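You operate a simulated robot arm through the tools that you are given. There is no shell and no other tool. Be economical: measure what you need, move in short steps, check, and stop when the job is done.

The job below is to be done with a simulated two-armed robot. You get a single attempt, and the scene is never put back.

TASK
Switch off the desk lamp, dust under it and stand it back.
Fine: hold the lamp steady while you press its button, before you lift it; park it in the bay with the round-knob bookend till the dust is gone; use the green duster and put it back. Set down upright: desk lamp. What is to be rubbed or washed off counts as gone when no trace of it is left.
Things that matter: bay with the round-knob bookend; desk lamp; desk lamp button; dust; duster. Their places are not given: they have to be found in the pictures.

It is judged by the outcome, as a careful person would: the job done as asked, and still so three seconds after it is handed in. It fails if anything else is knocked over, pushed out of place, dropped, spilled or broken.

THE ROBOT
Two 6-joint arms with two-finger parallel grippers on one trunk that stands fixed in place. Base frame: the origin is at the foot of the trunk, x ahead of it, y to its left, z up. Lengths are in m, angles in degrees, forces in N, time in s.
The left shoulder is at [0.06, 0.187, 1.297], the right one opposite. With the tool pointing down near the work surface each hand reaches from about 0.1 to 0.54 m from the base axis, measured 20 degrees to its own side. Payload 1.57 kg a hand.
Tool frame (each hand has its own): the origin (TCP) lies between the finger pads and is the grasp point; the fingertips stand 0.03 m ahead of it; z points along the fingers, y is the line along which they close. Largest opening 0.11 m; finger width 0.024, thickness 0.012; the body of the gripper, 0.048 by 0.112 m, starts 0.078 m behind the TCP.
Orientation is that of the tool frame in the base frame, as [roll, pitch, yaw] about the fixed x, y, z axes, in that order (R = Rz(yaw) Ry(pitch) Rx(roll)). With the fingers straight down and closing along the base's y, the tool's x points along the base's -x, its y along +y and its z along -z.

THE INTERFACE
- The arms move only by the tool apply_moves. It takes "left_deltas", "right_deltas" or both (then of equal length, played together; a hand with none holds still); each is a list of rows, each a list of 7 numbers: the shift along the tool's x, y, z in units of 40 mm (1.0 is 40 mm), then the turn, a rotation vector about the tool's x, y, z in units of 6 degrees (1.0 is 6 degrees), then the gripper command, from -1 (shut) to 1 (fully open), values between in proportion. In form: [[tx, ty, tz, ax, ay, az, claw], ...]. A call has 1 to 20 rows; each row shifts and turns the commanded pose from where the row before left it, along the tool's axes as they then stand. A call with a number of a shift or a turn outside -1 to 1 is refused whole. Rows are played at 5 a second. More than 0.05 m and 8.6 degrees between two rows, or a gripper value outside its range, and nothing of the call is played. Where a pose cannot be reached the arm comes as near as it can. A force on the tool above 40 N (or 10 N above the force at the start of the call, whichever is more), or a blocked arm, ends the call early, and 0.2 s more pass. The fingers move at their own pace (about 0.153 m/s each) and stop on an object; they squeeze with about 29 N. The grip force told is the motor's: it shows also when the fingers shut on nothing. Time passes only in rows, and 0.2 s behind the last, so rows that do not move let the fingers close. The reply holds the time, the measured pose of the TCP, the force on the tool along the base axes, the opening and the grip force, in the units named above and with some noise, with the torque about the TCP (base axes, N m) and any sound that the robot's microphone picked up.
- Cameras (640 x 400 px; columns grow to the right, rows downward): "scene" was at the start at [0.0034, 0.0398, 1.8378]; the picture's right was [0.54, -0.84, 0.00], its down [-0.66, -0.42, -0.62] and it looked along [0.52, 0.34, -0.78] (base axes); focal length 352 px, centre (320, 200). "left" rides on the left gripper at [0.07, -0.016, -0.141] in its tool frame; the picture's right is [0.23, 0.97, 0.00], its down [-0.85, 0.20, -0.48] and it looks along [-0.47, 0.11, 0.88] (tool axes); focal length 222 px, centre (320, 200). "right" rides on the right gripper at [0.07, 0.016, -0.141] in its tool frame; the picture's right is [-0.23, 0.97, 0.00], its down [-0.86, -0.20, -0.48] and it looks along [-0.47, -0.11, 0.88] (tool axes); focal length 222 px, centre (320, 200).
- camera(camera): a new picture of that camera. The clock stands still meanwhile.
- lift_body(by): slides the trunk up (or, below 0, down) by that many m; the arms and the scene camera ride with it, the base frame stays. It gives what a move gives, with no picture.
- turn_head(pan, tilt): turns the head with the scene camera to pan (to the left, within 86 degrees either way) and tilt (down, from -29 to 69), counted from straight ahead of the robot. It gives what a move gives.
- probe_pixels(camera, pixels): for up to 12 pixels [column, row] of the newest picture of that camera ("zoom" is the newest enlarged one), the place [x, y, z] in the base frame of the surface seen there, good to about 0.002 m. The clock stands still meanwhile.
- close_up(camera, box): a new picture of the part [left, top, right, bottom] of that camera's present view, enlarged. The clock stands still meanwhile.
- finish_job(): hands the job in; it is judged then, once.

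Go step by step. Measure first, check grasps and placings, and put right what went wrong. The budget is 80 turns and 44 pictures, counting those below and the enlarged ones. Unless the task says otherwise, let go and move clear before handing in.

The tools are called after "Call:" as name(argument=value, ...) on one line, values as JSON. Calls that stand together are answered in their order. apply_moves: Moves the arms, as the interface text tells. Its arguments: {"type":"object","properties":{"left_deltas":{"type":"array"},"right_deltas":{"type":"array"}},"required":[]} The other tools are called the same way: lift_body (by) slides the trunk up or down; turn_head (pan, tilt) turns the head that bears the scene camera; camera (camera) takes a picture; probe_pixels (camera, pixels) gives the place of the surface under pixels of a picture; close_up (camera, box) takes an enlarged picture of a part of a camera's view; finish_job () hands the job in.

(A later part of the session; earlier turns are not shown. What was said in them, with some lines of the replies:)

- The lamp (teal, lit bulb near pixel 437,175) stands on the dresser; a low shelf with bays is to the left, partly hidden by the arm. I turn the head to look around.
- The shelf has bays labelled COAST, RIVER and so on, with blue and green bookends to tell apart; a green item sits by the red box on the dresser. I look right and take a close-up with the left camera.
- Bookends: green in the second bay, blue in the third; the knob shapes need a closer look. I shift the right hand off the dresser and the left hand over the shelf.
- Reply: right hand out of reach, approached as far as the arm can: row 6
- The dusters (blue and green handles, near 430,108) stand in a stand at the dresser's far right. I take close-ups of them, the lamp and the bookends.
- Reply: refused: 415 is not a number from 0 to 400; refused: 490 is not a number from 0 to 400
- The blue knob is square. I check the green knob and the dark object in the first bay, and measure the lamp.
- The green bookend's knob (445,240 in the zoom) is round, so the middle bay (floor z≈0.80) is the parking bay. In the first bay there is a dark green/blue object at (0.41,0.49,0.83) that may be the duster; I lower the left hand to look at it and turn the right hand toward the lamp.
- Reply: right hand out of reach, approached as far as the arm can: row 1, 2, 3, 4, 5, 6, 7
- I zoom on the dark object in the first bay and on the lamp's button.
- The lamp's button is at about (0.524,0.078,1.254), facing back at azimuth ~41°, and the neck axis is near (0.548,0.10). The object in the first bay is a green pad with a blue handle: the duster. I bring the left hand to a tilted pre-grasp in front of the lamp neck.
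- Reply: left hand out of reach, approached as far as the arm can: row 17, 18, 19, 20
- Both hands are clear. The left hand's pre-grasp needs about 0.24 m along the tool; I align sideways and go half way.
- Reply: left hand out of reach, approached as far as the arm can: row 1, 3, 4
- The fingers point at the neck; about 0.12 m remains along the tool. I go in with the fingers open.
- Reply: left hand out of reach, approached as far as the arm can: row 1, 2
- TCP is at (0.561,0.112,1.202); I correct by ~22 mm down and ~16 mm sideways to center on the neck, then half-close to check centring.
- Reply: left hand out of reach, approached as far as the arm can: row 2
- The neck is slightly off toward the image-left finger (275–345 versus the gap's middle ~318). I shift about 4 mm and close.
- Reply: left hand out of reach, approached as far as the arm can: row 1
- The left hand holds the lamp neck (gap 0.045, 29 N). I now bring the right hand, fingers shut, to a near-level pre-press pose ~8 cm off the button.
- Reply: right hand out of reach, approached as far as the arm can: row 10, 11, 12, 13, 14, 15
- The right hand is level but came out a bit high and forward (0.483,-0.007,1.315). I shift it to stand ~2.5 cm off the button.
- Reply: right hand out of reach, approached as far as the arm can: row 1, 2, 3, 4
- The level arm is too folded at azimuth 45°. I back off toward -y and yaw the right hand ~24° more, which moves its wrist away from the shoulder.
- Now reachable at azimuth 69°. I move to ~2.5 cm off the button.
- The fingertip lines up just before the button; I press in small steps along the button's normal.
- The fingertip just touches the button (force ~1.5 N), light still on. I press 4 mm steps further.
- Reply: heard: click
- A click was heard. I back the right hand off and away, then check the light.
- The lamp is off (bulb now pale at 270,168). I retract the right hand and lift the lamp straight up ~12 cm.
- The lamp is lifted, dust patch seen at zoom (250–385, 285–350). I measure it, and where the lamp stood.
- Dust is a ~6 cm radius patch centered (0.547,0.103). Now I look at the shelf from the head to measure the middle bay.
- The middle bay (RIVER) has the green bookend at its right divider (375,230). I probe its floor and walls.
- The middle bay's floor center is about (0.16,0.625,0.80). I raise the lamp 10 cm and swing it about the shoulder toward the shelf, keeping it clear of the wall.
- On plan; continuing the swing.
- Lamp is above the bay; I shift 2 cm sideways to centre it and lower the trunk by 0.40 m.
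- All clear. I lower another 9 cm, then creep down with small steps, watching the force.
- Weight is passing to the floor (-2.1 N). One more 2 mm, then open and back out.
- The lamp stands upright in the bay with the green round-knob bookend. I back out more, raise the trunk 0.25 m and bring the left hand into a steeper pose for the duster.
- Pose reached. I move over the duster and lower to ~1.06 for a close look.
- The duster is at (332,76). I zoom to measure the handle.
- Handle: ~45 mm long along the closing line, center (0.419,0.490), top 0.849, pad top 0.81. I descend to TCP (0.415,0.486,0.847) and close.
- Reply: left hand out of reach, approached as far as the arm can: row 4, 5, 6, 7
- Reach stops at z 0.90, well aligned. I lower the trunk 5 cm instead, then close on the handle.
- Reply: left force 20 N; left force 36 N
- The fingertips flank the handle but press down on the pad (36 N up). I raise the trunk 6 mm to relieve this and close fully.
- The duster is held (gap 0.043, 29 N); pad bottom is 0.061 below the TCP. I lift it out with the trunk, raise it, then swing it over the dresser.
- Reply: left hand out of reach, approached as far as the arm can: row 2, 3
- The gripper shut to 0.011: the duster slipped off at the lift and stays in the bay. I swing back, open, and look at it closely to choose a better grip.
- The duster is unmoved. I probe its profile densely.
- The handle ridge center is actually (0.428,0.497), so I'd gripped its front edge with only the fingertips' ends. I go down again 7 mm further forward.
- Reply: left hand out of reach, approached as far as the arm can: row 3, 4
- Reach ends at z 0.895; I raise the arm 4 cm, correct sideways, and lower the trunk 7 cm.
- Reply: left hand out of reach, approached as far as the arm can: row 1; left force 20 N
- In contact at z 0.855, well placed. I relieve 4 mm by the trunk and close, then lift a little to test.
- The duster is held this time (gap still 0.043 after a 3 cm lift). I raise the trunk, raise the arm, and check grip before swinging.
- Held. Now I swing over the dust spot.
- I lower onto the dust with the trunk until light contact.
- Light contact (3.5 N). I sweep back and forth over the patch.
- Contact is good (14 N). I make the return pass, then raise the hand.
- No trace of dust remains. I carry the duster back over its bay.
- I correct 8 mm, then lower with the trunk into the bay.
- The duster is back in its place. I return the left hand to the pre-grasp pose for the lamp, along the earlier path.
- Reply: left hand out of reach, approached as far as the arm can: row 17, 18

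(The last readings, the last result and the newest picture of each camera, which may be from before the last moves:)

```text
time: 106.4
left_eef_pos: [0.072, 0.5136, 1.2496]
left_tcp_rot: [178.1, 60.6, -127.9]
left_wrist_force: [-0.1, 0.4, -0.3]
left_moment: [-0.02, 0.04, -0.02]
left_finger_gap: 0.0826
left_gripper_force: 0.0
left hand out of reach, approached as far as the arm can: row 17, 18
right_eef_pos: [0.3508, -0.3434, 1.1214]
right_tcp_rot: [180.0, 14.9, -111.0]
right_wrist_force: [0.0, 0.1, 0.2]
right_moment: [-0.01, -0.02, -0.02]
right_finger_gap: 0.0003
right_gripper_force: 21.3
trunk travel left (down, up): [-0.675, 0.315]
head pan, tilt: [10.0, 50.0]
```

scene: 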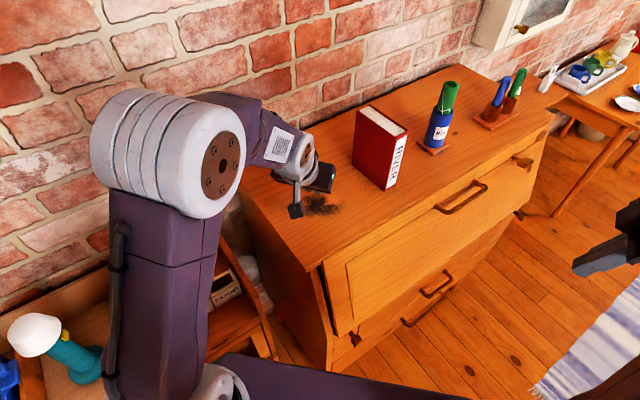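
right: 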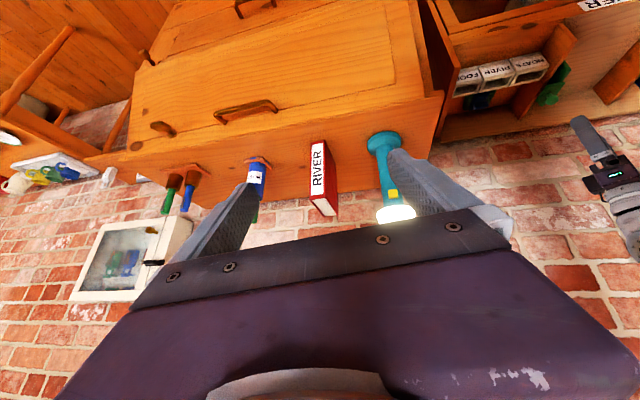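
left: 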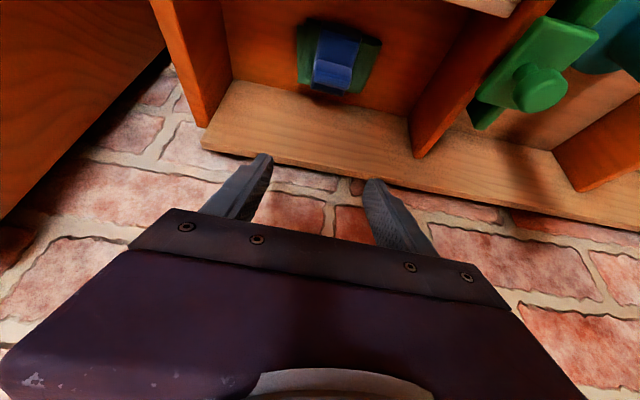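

Slight misalignment; I correct it, lower the trunk 0.25 m and check before re-approaching.

Call:
apply_moves(left_deltas=[[0.098, -0.1, 0.03, 0.143, 0.1, -0.1, 0.5], [0, 0, 0, 0, 0, 0, 0.5]])

Call:
lift_body(by=-0.25)

```text
time: 107.0
left_eef_pos: [0.0738, 0.5109, 1.2447]
left_tcp_rot: [179.9, 59.8, -126.7]
left_wrist_force: [-0.4, 0.4, -0.2]
left_moment: [-0.05, -0.01, 0.01]
left_finger_gap: 0.0824
left_gripper_force: 0.2
right_eef_pos: [0.3519, -0.3421, 1.1221]
right_tcp_rot: [180.0, 14.9, -111.1]
right_wrist_force: [0.5, -0.1, 0.1]
right_moment: [-0.01, 0.03, 0.01]
right_finger_gap: 0.0
right_gripper_force: 21.1
trunk travel left (down, up): [-0.675, 0.315]
head pan, tilt: [10.0, 50.0]
```

```text
time: 109.6
left_eef_pos: [0.0747, 0.5115, 0.9954]
left_tcp_rot: [180.0, 59.8, -126.7]
left_wrist_force: [0.2, -0.4, -0.2]
left_moment: [0.02, -0.04, 0.05]
left_finger_gap: 0.0825
left_gripper_force: 0.0
right_eef_pos: [0.3513, -0.3429, 0.8721]
right_tcp_rot: [-180.0, 14.9, -111.0]
right_wrist_force: [-0.7, 0.3, 0.2]
right_moment: [-0.01, -0.01, -0.01]
right_finger_gap: 0.0
right_gripper_force: 21.0
trunk travel left (down, up): [-0.425, 0.565]
head pan, tilt: [10.0, 50.0]
```

Same pose as before. I approach the neck and close.

Call:
apply_moves(left_deltas=[[-0.02, -0.02, 0.862, 0, 0, 0, 0.5], [-0.02, -0.02, 0.862, 0, 0, 0, 0.5], [-0.02, -0.02, 0.862, 0, 0, 0, 0.5], [-0.02, -0.02, 0.862, 0, 0, 0, 0.5], [0, 0, 0.862, 0, 0, 0, 0.5], [0, 0, 0, 0, 0, 0, 0.3], [0, 0, 0, 0, 0, 0, 0], [0, 0, 0, 0, 0, 0, -0.5], [0, 0, 0, 0, 0, 0, -0.5]])

Call:
lift_body(by=0.02)

```text
time: 111.6
left_eef_pos: [0.1634, 0.6305, 0.9115]
left_tcp_rot: [179.9, 59.8, -126.6]
left_wrist_force: [0.7, 1.4, 0.1]
left_moment: [0.38, -0.2, -0.03]
left_finger_gap: 0.0453
left_gripper_force: 28.7
right_eef_pos: [0.3513, -0.3425, 0.8723]
right_tcp_rot: [-180.0, 14.9, -111.0]
right_wrist_force: [-0.1, -0.6, 1.0]
right_moment: [-0.01, 0.01, 0.01]
right_finger_gap: 0.0
right_gripper_force: 20.6
trunk travel left (down, up): [-0.425, 0.565]
head pan, tilt: [10.0, 50.0]
```

```text
time: 112.2
left_eef_pos: [0.1649, 0.6309, 0.9318]
left_tcp_rot: [179.9, 59.7, -126.6]
left_wrist_force: [0.6, -0.2, -5.0]
left_moment: [0.06, 0.02, 0.02]
left_finger_gap: 0.0452
left_gripper_force: 29.2
right_eef_pos: [0.3522, -0.3422, 0.8926]
right_tcp_rot: [180.0, 14.8, -111.0]
right_wrist_force: [-0.4, 0.4, -0.5]
right_moment: [0.0, 0.05, 0.02]
right_finger_gap: 0.0
right_gripper_force: 21.5
trunk travel left (down, up): [-0.445, 0.545]
head pan, tilt: [10.0, 50.0]
```

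The lamp is held (−5 N). I raise the trunk fully back and swing it back in two stages.

Call:
lift_body(by=0.48)

Call:
apply_moves(left_deltas=[[0, -0.5, 0, 0, 0, 0, -0.5], [-0.1565, -0.972, 0.271, 0.751, 0, 0.433, -0.5], [-0.1565, -0.972, 0.271, 0.751, 0, 0.433, -0.5], [-0.1565, -0.972, 0.271, 0.751, 0, 0.433, -0.5], [-0.1565, -0.972, 0.271, 0.751, 0, 0.433, -0.5], [-0.1565, -0.972, 0.271, 0.751, 0, 0.433, -0.5], [-0.1565, -0.972, 0.271, 0.751, 0, 0.433, -0.5], [-0.1565, -0.972, 0.271, 0.751, 0, 0.433, -0.5], [-0.1565, -0.972, 0.271, 0.751, 0, 0.433, -0.5], [-0.1565, -0.972, 0.271, 0.751, 0, 0.433, -0.5], [-0.1565, -0.972, 0.271, 0.751, 0, 0.433, -0.5], [-0.1565, -0.972, 0.271, 0.751, 0, 0.433, -0.5], [0, 0, 0, 0, 0, 0, -0.5]])

```text
refused: 0.48 is not a number from -0.4 to 0.4
```

```text
time: 113.1
left_eef_pos: [0.2519, 0.5942, 0.9344]
left_tcp_rot: [178.5, 59.4, -137.5]
left_wrist_force: [-24.5, 14.6, -1.7]
left_moment: [0.51, 0.67, -0.6]
left_finger_gap: 0.0504
left_gripper_force: 29.2
right_eef_pos: [0.3496, -0.3411, 0.894]
right_tcp_rot: [-179.9, 14.9, -110.9]
right_wrist_force: [0.3, -0.7, 0.2]
right_moment: [0.02, 0.02, -0.02]
right_finger_gap: 0.0
right_gripper_force: 21.1
trunk travel left (down, up): [-0.445, 0.545]
head pan, tilt: [10.0, 50.0]
stopped in row 4 (left hand): the force on the tool passed its limit at 63 N (the readings are from after the stop); the commanded pose is now the measured one
```

The trunk lift was refused and the lamp was swung into the bookend side. I look at what happened before moving.

Call:
camera(camera="left")

Call:
probe_pixels(camera="left", pixels=[[320, 40], [200, 100], [190, 130], [250, 60], [150, 100], [180, 50], [300, 100], [340, 50], [220, 30], [120, 140], [260, 120], [350, 120]])

```text
2 pictures are left
```

left: 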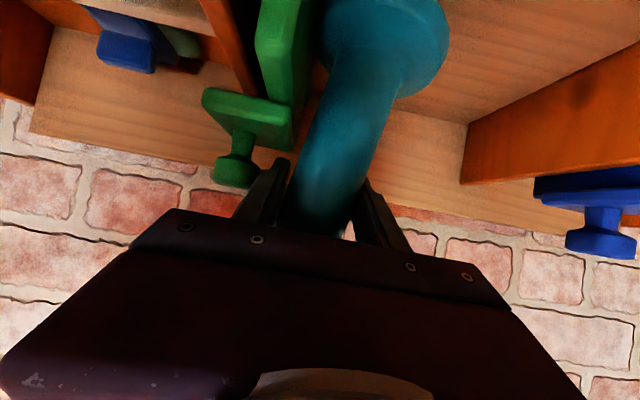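

```text
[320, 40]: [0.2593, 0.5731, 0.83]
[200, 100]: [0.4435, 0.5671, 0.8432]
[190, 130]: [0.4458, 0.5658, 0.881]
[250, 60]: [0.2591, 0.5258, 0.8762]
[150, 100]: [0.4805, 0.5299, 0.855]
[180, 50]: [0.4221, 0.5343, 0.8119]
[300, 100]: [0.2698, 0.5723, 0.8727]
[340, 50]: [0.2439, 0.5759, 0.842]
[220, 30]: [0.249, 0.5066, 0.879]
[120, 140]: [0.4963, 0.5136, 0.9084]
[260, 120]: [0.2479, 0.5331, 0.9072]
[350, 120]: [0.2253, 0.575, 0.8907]
```

The lamp's base is pressed against the bookend, which still sits on its divider. I back off sideways 4 cm and square the hand.

Call:
apply_moves(left_deltas=[[0, 0.3, 0, 0, 0, 0, -0.5], [0, 0.4, 0, 0.1, 0, 0, -0.5], [0, 0.5, 0, 0.15, -0.1, 0, -0.5], [0, 0, 0, 0, 0, 0, -0.5], [0, 0, 0, 0, 0, 0, -0.5]])

Call:
probe_pixels(camera="left", pixels=[[235, 105], [240, 170], [275, 60]])

```text
time: 114.3
left_eef_pos: [0.2237, 0.6258, 0.9352]
left_tcp_rot: [-179.6, 60.1, -137.8]
left_wrist_force: [0.4, -0.3, -4.7]
left_moment: [0.03, -0.02, -0.02]
left_finger_gap: 0.0454
left_gripper_force: 29.2
right_eef_pos: [0.3527, -0.3414, 0.8923]
right_tcp_rot: [180.0, 14.9, -111.0]
right_wrist_force: [-1.0, -0.7, -0.2]
right_moment: [0.03, -0.02, 0.03]
right_finger_gap: 0.0
right_gripper_force: 21.4
trunk travel left (down, up): [-0.445, 0.545]
head pan, tilt: [10.0, 50.0]
```

```text
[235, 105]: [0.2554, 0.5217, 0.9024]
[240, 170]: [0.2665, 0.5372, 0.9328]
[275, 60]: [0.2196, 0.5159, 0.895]
```

The lamp hangs properly again. Now I raise the trunk in two legal steps.

Call:
lift_body(by=0.4)

Call:
lift_body(by=0.08)

```text
time: 118.2
left_eef_pos: [0.2244, 0.6273, 1.3357]
left_tcp_rot: [-179.7, 60.0, -137.8]
left_wrist_force: [0.5, 0.3, -4.5]
left_moment: [0.04, -0.03, 0.04]
left_finger_gap: 0.0453
left_gripper_force: 28.8
right_eef_pos: [0.3521, -0.3424, 1.2933]
right_tcp_rot: [-180.0, 14.8, -111.1]
right_wrist_force: [-0.3, -0.5, -0.2]
right_moment: [-0.01, -0.01, 0.0]
right_finger_gap: 0.0
right_gripper_force: 21.1
trunk travel left (down, up): [-0.845, 0.145]
head pan, tilt: [10.0, 50.0]
```

```text
time: 119.3
left_eef_pos: [0.2246, 0.6264, 1.4154]
left_tcp_rot: [-179.8, 60.1, -137.8]
left_wrist_force: [0.2, -0.3, -4.4]
left_moment: [0.07, 0.01, -0.02]
left_finger_gap: 0.0455
left_gripper_force: 29.4
right_eef_pos: [0.3517, -0.3423, 1.3724]
right_tcp_rot: [180.0, 14.9, -111.0]
right_wrist_force: [0.3, 0.1, -0.6]
right_moment: [0.0, -0.03, -0.02]
right_finger_gap: 0.0003
right_gripper_force: 21.2
trunk travel left (down, up): [-0.925, 0.065]
head pan, tilt: [10.0, 50.0]
```

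At full height. I pull in slightly and swing back toward the dresser, first stage.

Call:
apply_moves(left_deltas=[[0.2225, -0.23, -0.385, 0, 0, 0, -0.5], [-0.19, -0.895, 0.329, 0.651, 0, 0.376, -0.5], [-0.19, -0.895, 0.329, 0.651, 0, 0.376, -0.5], [-0.19, -0.895, 0.329, 0.651, 0, 0.376, -0.5], [-0.19, -0.895, 0.329, 0.651, 0, 0.376, -0.5], [-0.19, -0.895, 0.329, 0.651, 0, 0.376, -0.5], [-0.19, -0.895, 0.329, 0.651, 0, 0.376, -0.5], [-0.19, -0.895, 0.329, 0.651, 0, 0.376, -0.5], [-0.19, -0.895, 0.329, 0.651, 0, 0.376, -0.5], [-0.16, -0.918, 0.277, 0.651, 0, 0.376, -0.5], [-0.16, -0.918, 0.277, 0.651, 0, 0.376, -0.5], [-0.16, -0.918, 0.277, 0.651, 0, 0.376, -0.5], [0, 0, 0, 0, 0, 0, -0.5]])

```text
time: 122.1
left_eef_pos: [0.4939, 0.2955, 1.4155]
left_tcp_rot: [-179.9, 60.2, 172.1]
left_wrist_force: [0.3, -0.1, -5.4]
left_moment: [0.02, -0.04, 0.0]
left_finger_gap: 0.0446
left_gripper_force: 29.1
right_eef_pos: [0.3516, -0.3419, 1.3723]
right_tcp_rot: [179.9, 14.8, -110.9]
right_wrist_force: [0.5, -0.1, -0.7]
right_moment: [0.0, -0.03, 0.0]
right_finger_gap: 0.0
right_gripper_force: 21.3
trunk travel left (down, up): [-0.925, 0.065]
head pan, tilt: [10.0, 50.0]
```

On plan. Second stage: to above the original spot, then down 10 cm; then I check bookends and lamp.

Call:
apply_moves(left_deltas=[[-0.224, -0.923, 0.388, 0.638, 0, 0.368, -0.5], [-0.259, -0.885, 0.449, 0.638, 0, 0.368, -0.5], [-0.292, -0.843, 0.506, 0.638, 0, 0.368, -0.5], [-0.324, -0.795, 0.561, 0.638, 0, 0.368, -0.5], [-0.354, -0.743, 0.613, 0.638, 0, 0.368, -0.5], [0.72, 0, 0.417, 0, 0, 0, -0.5], [0.72, 0, 0.417, 0, 0, 0, -0.5], [0.72, 0, 0.417, 0, 0, 0, -0.5], [0, 0, 0, 0, 0, 0, -0.5]])

Call:
turn_head(pan=75, tilt=55)

Call:
close_up(camera="scene", box=[270, 150, 430, 290])

Call:
probe_pixels(camera="zoom", pixels=[[410, 215], [395, 235], [410, 190], [375, 270], [440, 170], [400, 270], [205, 110], [245, 90]])

```text
time: 124.1
left_eef_pos: [0.555, 0.1033, 1.3158]
left_tcp_rot: [179.7, 60.1, 149.8]
left_wrist_force: [-0.5, 0.2, -3.4]
left_moment: [-0.04, -0.02, 0.02]
left_finger_gap: 0.0452
left_gripper_force: 28.9
right_eef_pos: [0.353, -0.3429, 1.3715]
right_tcp_rot: [179.8, 15.0, -111.1]
right_wrist_force: [0.0, -0.5, 0.1]
right_moment: [0.0, 0.0, 0.01]
right_finger_gap: 0.0002
right_gripper_force: 21.4
trunk travel left (down, up): [-0.925, 0.065]
head pan, tilt: [10.0, 50.0]
```

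```text
time: 125.5
left_eef_pos: [0.5554, 0.1032, 1.3175]
left_tcp_rot: [179.8, 60.1, 149.9]
left_wrist_force: [0.7, -0.6, -3.0]
left_moment: [0.0, -0.04, 0.01]
left_finger_gap: 0.0455
left_gripper_force: 29.6
right_eef_pos: [0.3522, -0.3422, 1.3721]
right_tcp_rot: [179.9, 14.9, -111.0]
right_wrist_force: [0.3, -0.6, 0.7]
right_moment: [0.01, 0.0, -0.01]
right_finger_gap: 0.0
right_gripper_force: 21.0
trunk travel left (down, up): [-0.925, 0.065]
head pan, tilt: [75.0, 55.0]
```

```text
2.86 times, centred on (350, 220) of scene
```

zoom: 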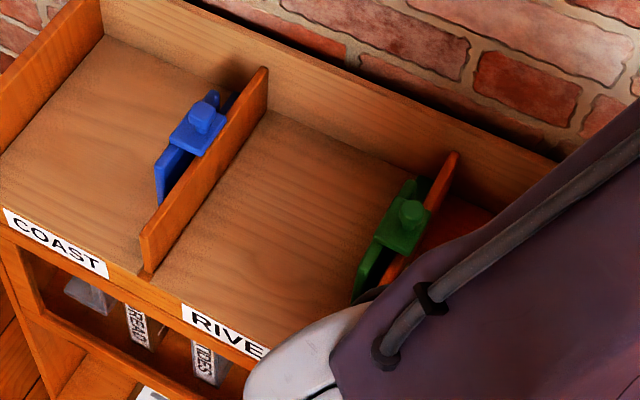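

```text
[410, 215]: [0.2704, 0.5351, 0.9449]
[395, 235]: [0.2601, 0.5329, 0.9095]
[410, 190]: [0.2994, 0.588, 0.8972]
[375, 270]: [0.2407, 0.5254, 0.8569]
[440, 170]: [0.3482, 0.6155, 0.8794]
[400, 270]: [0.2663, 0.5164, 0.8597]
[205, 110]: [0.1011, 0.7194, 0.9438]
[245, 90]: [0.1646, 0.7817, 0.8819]
```

The bookends stand exactly as before. I lower the lamp straight down onto its spot.

Call:
apply_moves(left_deltas=[[0.63, 0, 0.363, 0, 0, 0, -0.5], [0.63, 0, 0.363, 0, 0, 0, -0.5], [0.63, 0, 0.363, 0, 0, 0, -0.5], [0.5, 0, 0.29, 0, 0, 0, -0.5], [0, 0, 0, 0, 0, 0, -0.5]])

```text
time: 126.7
left_eef_pos: [0.5549, 0.1024, 1.2085]
left_tcp_rot: [179.8, 60.1, 150.0]
left_wrist_force: [-0.2, 0.0, -4.0]
left_moment: [-0.06, -0.04, -0.01]
left_finger_gap: 0.0452
left_gripper_force: 29.0
right_eef_pos: [0.3518, -0.3413, 1.3718]
right_tcp_rot: [180.0, 14.9, -111.1]
right_wrist_force: [-0.1, 1.3, -0.4]
right_moment: [0.0, 0.01, 0.03]
right_finger_gap: 0.0
right_gripper_force: 21.6
trunk travel left (down, up): [-0.925, 0.065]
head pan, tilt: [75.0, 55.0]
```

Call:
apply_moves(left_deltas=[[0.11, 0, 0.063, 0, 0, 0, -0.5], [0.11, 0, 0.063, 0, 0, 0, -0.5], [0.087, 0, 0.05, 0, 0, 0, -0.5], [0, 0, 0, 0, 0, 0, -0.5]])

```text
time: 127.7
left_eef_pos: [0.5563, 0.1026, 1.1977]
left_tcp_rot: [-179.8, 60.4, 150.1]
left_wrist_force: [2.2, -0.8, 16.6]
left_moment: [-0.22, -0.36, -0.1]
left_finger_gap: 0.0453
left_gripper_force: 28.8
left hand out of reach, approached as far as the arm can: row 3
right_eef_pos: [0.3492, -0.3433, 1.3736]
right_tcp_rot: [-180.0, 14.9, -111.1]
right_wrist_force: [-0.7, 0.2, 0.8]
right_moment: [-0.03, 0.0, -0.05]
right_finger_gap: 0.0
right_gripper_force: 21.4
trunk travel left (down, up): [-0.925, 0.065]
head pan, tilt: [75.0, 55.0]
```

Contact comes ~5 mm early with the reaction at the far edge of the base, so the lamp has pitched slightly in the grip. I tip the hand 3° up and see whether the base flattens.

Call:
apply_moves(left_deltas=[[0, 0, 0, 0, -0.25, 0, -0.5], [0, 0, 0, 0, -0.25, 0, -0.5], [0, 0, 0, 0, 0, 0, -0.5]])

```text
time: 128.5
left_eef_pos: [0.5658, 0.1057, 1.2006]
left_tcp_rot: [-179.4, 62.8, 150.5]
left_wrist_force: [0.4, -0.3, -4.1]
left_moment: [0.01, -0.03, 0.0]
left_finger_gap: 0.0454
left_gripper_force: 28.8
left hand out of reach, approached as far as the arm can: row 1, 2
right_eef_pos: [0.3529, -0.3434, 1.3716]
right_tcp_rot: [180.0, 14.9, -110.9]
right_wrist_force: [-0.1, 0.2, 0.3]
right_moment: [-0.04, 0.01, -0.01]
right_finger_gap: 0.0002
right_gripper_force: 21.5
trunk travel left (down, up): [-0.925, 0.065]
head pan, tilt: [75.0, 55.0]
```

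Now free but near a joint limit and 9 mm forward. I raise the arm 6 cm, correct position, and lower by the trunk instead.

Call:
apply_moves(left_deltas=[[-0.667, 0, -0.343, 0, 0, 0, -0.5], [-0.667, 0, -0.343, 0, 0, 0, -0.5], [0.086, -0.138, -0.167, 0, 0, 0, -0.5], [0, 0, 0, 0, 0, 0, -0.5]])

Call:
lift_body(by=-0.05)

```text
time: 129.5
left_eef_pos: [0.5582, 0.1059, 1.2595]
left_tcp_rot: [179.8, 63.1, 149.9]
left_wrist_force: [1.0, -0.5, -4.3]
left_moment: [-0.03, -0.02, 0.03]
left_finger_gap: 0.0453
left_gripper_force: 28.8
right_eef_pos: [0.3536, -0.3418, 1.3714]
right_tcp_rot: [179.9, 14.9, -110.9]
right_wrist_force: [0.9, 0.2, 0.3]
right_moment: [0.03, 0.0, 0.01]
right_finger_gap: 0.0001
right_gripper_force: 21.5
trunk travel left (down, up): [-0.925, 0.065]
head pan, tilt: [75.0, 55.0]
```

```text
time: 130.4
left_eef_pos: [0.5568, 0.1066, 1.21]
left_tcp_rot: [179.7, 63.3, 149.9]
left_wrist_force: [0.2, -0.4, -4.1]
left_moment: [-0.04, -0.05, -0.04]
left_finger_gap: 0.0452
left_gripper_force: 29.3
right_eef_pos: [0.3525, -0.3422, 1.3218]
right_tcp_rot: [180.0, 14.8, -111.1]
right_wrist_force: [-0.1, 0.5, -0.2]
right_moment: [-0.01, 0.0, 0.01]
right_finger_gap: 0.0
right_gripper_force: 21.4
trunk travel left (down, up): [-0.875, 0.115]
head pan, tilt: [75.0, 55.0]
```

Call:
lift_body(by=-0.011)

Call:
lift_body(by=-0.003)

Call:
lift_body(by=-0.002)

```text
time: 131.0
left_eef_pos: [0.5576, 0.1067, 1.1989]
left_tcp_rot: [179.7, 63.1, 149.7]
left_wrist_force: [-0.6, -0.7, 1.3]
left_moment: [0.05, 0.27, 0.01]
left_finger_gap: 0.0453
left_gripper_force: 28.8
right_eef_pos: [0.3511, -0.3429, 1.3111]
right_tcp_rot: [-180.0, 14.9, -111.0]
right_wrist_force: [0.2, -0.3, 1.0]
right_moment: [0.02, 0.01, 0.0]
right_finger_gap: 0.0
right_gripper_force: 20.7
trunk travel left (down, up): [-0.864, 0.126]
head pan, tilt: [75.0, 55.0]
```

```text
time: 131.5
left_eef_pos: [0.557, 0.1053, 1.1996]
left_tcp_rot: [179.3, 63.6, 149.5]
left_wrist_force: [3.4, -0.4, 18.4]
left_moment: [0.37, 0.66, -0.03]
left_finger_gap: 0.0455
left_gripper_force: 28.9
right_eef_pos: [0.3507, -0.3437, 1.3096]
right_tcp_rot: [180.0, 14.9, -111.0]
right_wrist_force: [-0.3, 0.2, -0.1]
right_moment: [0.0, 0.02, 0.0]
right_finger_gap: 0.0
right_gripper_force: 21.2
trunk travel left (down, up): [-0.861, 0.129]
head pan, tilt: [75.0, 55.0]
```

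```text
time: 132.1
left_eef_pos: [0.5573, 0.1054, 1.1961]
left_tcp_rot: [179.4, 63.5, 149.6]
left_wrist_force: [8.4, -0.5, 22.1]
left_moment: [-0.01, 0.24, -0.04]
left_finger_gap: 0.0454
left_gripper_force: 29.0
right_eef_pos: [0.3516, -0.3439, 1.3058]
right_tcp_rot: [180.0, 14.9, -111.1]
right_wrist_force: [-0.1, 0.2, 0.5]
right_moment: [-0.03, -0.01, -0.02]
right_finger_gap: 0.0
right_gripper_force: 21.2
trunk travel left (down, up): [-0.859, 0.131]
head pan, tilt: [75.0, 55.0]
```

The reaction is now near the base center, so it sits flat. I relieve 2 mm, open gently and back out.

Call:
lift_body(by=0.002)

Call:
apply_moves(left_deltas=[[0, 0, 0, 0, 0, 0, -0.15], [0, 0, 0, 0, 0, 0, -0.05], [0, 0, 0, 0, 0, 0, 0.2], [0, 0, 0, 0, 0, 0, 0.6], [0, 0, 0, 0, 0, 0, 0.6]])

```text
time: 132.6
left_eef_pos: [0.5563, 0.106, 1.1964]
left_tcp_rot: [179.8, 63.0, 149.9]
left_wrist_force: [6.4, -1.4, 10.9]
left_moment: [-0.52, -0.31, 0.2]
left_finger_gap: 0.0451
left_gripper_force: 29.2
right_eef_pos: [0.3522, -0.3424, 1.3085]
right_tcp_rot: [180.0, 14.9, -111.1]
right_wrist_force: [0.7, 0.1, 0.0]
right_moment: [0.0, 0.0, -0.01]
right_finger_gap: 0.0
right_gripper_force: 22.3
trunk travel left (down, up): [-0.861, 0.129]
head pan, tilt: [75.0, 55.0]
```

```text
time: 133.8
left_eef_pos: [0.5555, 0.1068, 1.196]
left_tcp_rot: [179.7, 63.2, 149.8]
left_wrist_force: [-0.1, 0.3, -0.8]
left_moment: [0.0, 0.01, -0.01]
left_finger_gap: 0.088
left_gripper_force: 0.0
right_eef_pos: [0.353, -0.3433, 1.3088]
right_tcp_rot: [-180.0, 14.9, -111.0]
right_wrist_force: [0.0, 0.2, -0.9]
right_moment: [0.01, 0.03, -0.02]
right_finger_gap: 0.0001
right_gripper_force: 21.4
trunk travel left (down, up): [-0.861, 0.129]
head pan, tilt: [75.0, 55.0]
```

Released without residual force. I back straight out along the tool.

Call:
apply_moves(left_deltas=[[0, 0, -0.4, 0, 0, 0, 0.6], [0, 0, -0.5, 0, 0, 0, 0.6], [0, 0, -0.5, 0, 0, 0, 0.6], [0, 0, -0.5, 0, 0, 0, 0.6], [0, 0, -0.5, 0, 0, 0, 0.6]])

```text
time: 135.0
left_eef_pos: [0.4805, 0.1505, 1.239]
left_tcp_rot: [179.6, 63.1, 149.8]
left_wrist_force: [0.1, 0.9, -0.5]
left_moment: [-0.02, -0.01, 0.01]
left_finger_gap: 0.0878
left_gripper_force: 0.1
right_eef_pos: [0.351, -0.3439, 1.3085]
right_tcp_rot: [180.0, 14.9, -111.0]
right_wrist_force: [-0.1, 0.6, -0.8]
right_moment: [-0.01, -0.01, 0.02]
right_finger_gap: 0.0
right_gripper_force: 21.7
trunk travel left (down, up): [-0.861, 0.129]
head pan, tilt: [75.0, 55.0]
```

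Clear of the neck with no contact. I back out further, turn the head to the lamp and take the last picture.

Call:
apply_moves(left_deltas=[[0, 0, -0.6, 0, 0, 0, 0.6], [0, 0.2, -0.6, 0, 0, 0, 0.6], [0, 0.4, -0.6, 0, 0, 0, 0.6], [0, 0.6, -0.4, 0, 0, 0, 0.6]])

Call:
turn_head(pan=10, tilt=45)

Call:
camera(camera="scene")

```text
time: 136.0
left_eef_pos: [0.4382, 0.2313, 1.2824]
left_tcp_rot: [179.9, 63.2, 150.0]
left_wrist_force: [0.2, -0.6, 0.9]
left_moment: [-0.01, 0.02, -0.03]
left_finger_gap: 0.0882
left_gripper_force: 0.0
right_eef_pos: [0.3525, -0.3424, 1.3089]
right_tcp_rot: [-180.0, 14.8, -110.9]
right_wrist_force: [0.0, 0.0, -0.6]
right_moment: [-0.01, -0.02, -0.02]
right_finger_gap: 0.0
right_gripper_force: 21.8
trunk travel left (down, up): [-0.861, 0.129]
head pan, tilt: [75.0, 55.0]
```

```text
time: 137.3
left_eef_pos: [0.4382, 0.2283, 1.2828]
left_tcp_rot: [179.7, 63.2, 150.0]
left_wrist_force: [0.3, -0.1, 0.4]
left_moment: [-0.02, -0.01, 0.0]
left_finger_gap: 0.088
left_gripper_force: 0.0
right_eef_pos: [0.351, -0.3421, 1.3089]
right_tcp_rot: [179.9, 14.9, -111.0]
right_wrist_force: [-0.7, 0.6, -0.1]
right_moment: [0.02, 0.03, 0.0]
right_finger_gap: 0.0002
right_gripper_force: 21.4
trunk travel left (down, up): [-0.861, 0.129]
head pan, tilt: [10.0, 45.0]
```

```text
0 pictures are left
```

scene: 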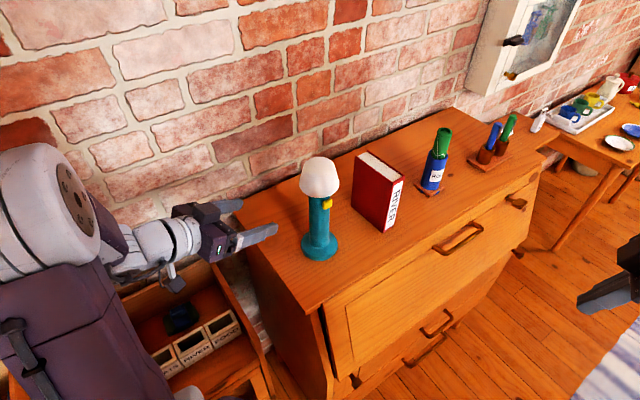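

The lamp stands upright and unlit at (318,215), the duster lies in its bay (182,318), and the hands are clear. I check the lamp's position with a probe.

Call:
probe_pixels(camera="scene", pixels=[[320, 256], [319, 225], [320, 180], [304, 250], [335, 247], [326, 204]])

```text
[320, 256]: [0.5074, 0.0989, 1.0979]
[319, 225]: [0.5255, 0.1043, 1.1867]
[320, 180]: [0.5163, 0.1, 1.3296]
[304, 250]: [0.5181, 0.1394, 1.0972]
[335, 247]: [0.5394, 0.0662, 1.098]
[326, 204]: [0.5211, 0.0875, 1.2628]
```

The lamp is within a few millimetres of where it first stood, upright and steady, so I hand the job in.

Call:
finish_job()

```text
The job is handed in.
```

The lamp is off, the dust under it is wiped away with no trace in the picture, and the green duster is back in its bay. The lamp stands upright within a few millimetres of its old spot.

While I was lifting the lamp out of the bay it bumped the green bookend. The bookend looked unmoved when I checked.
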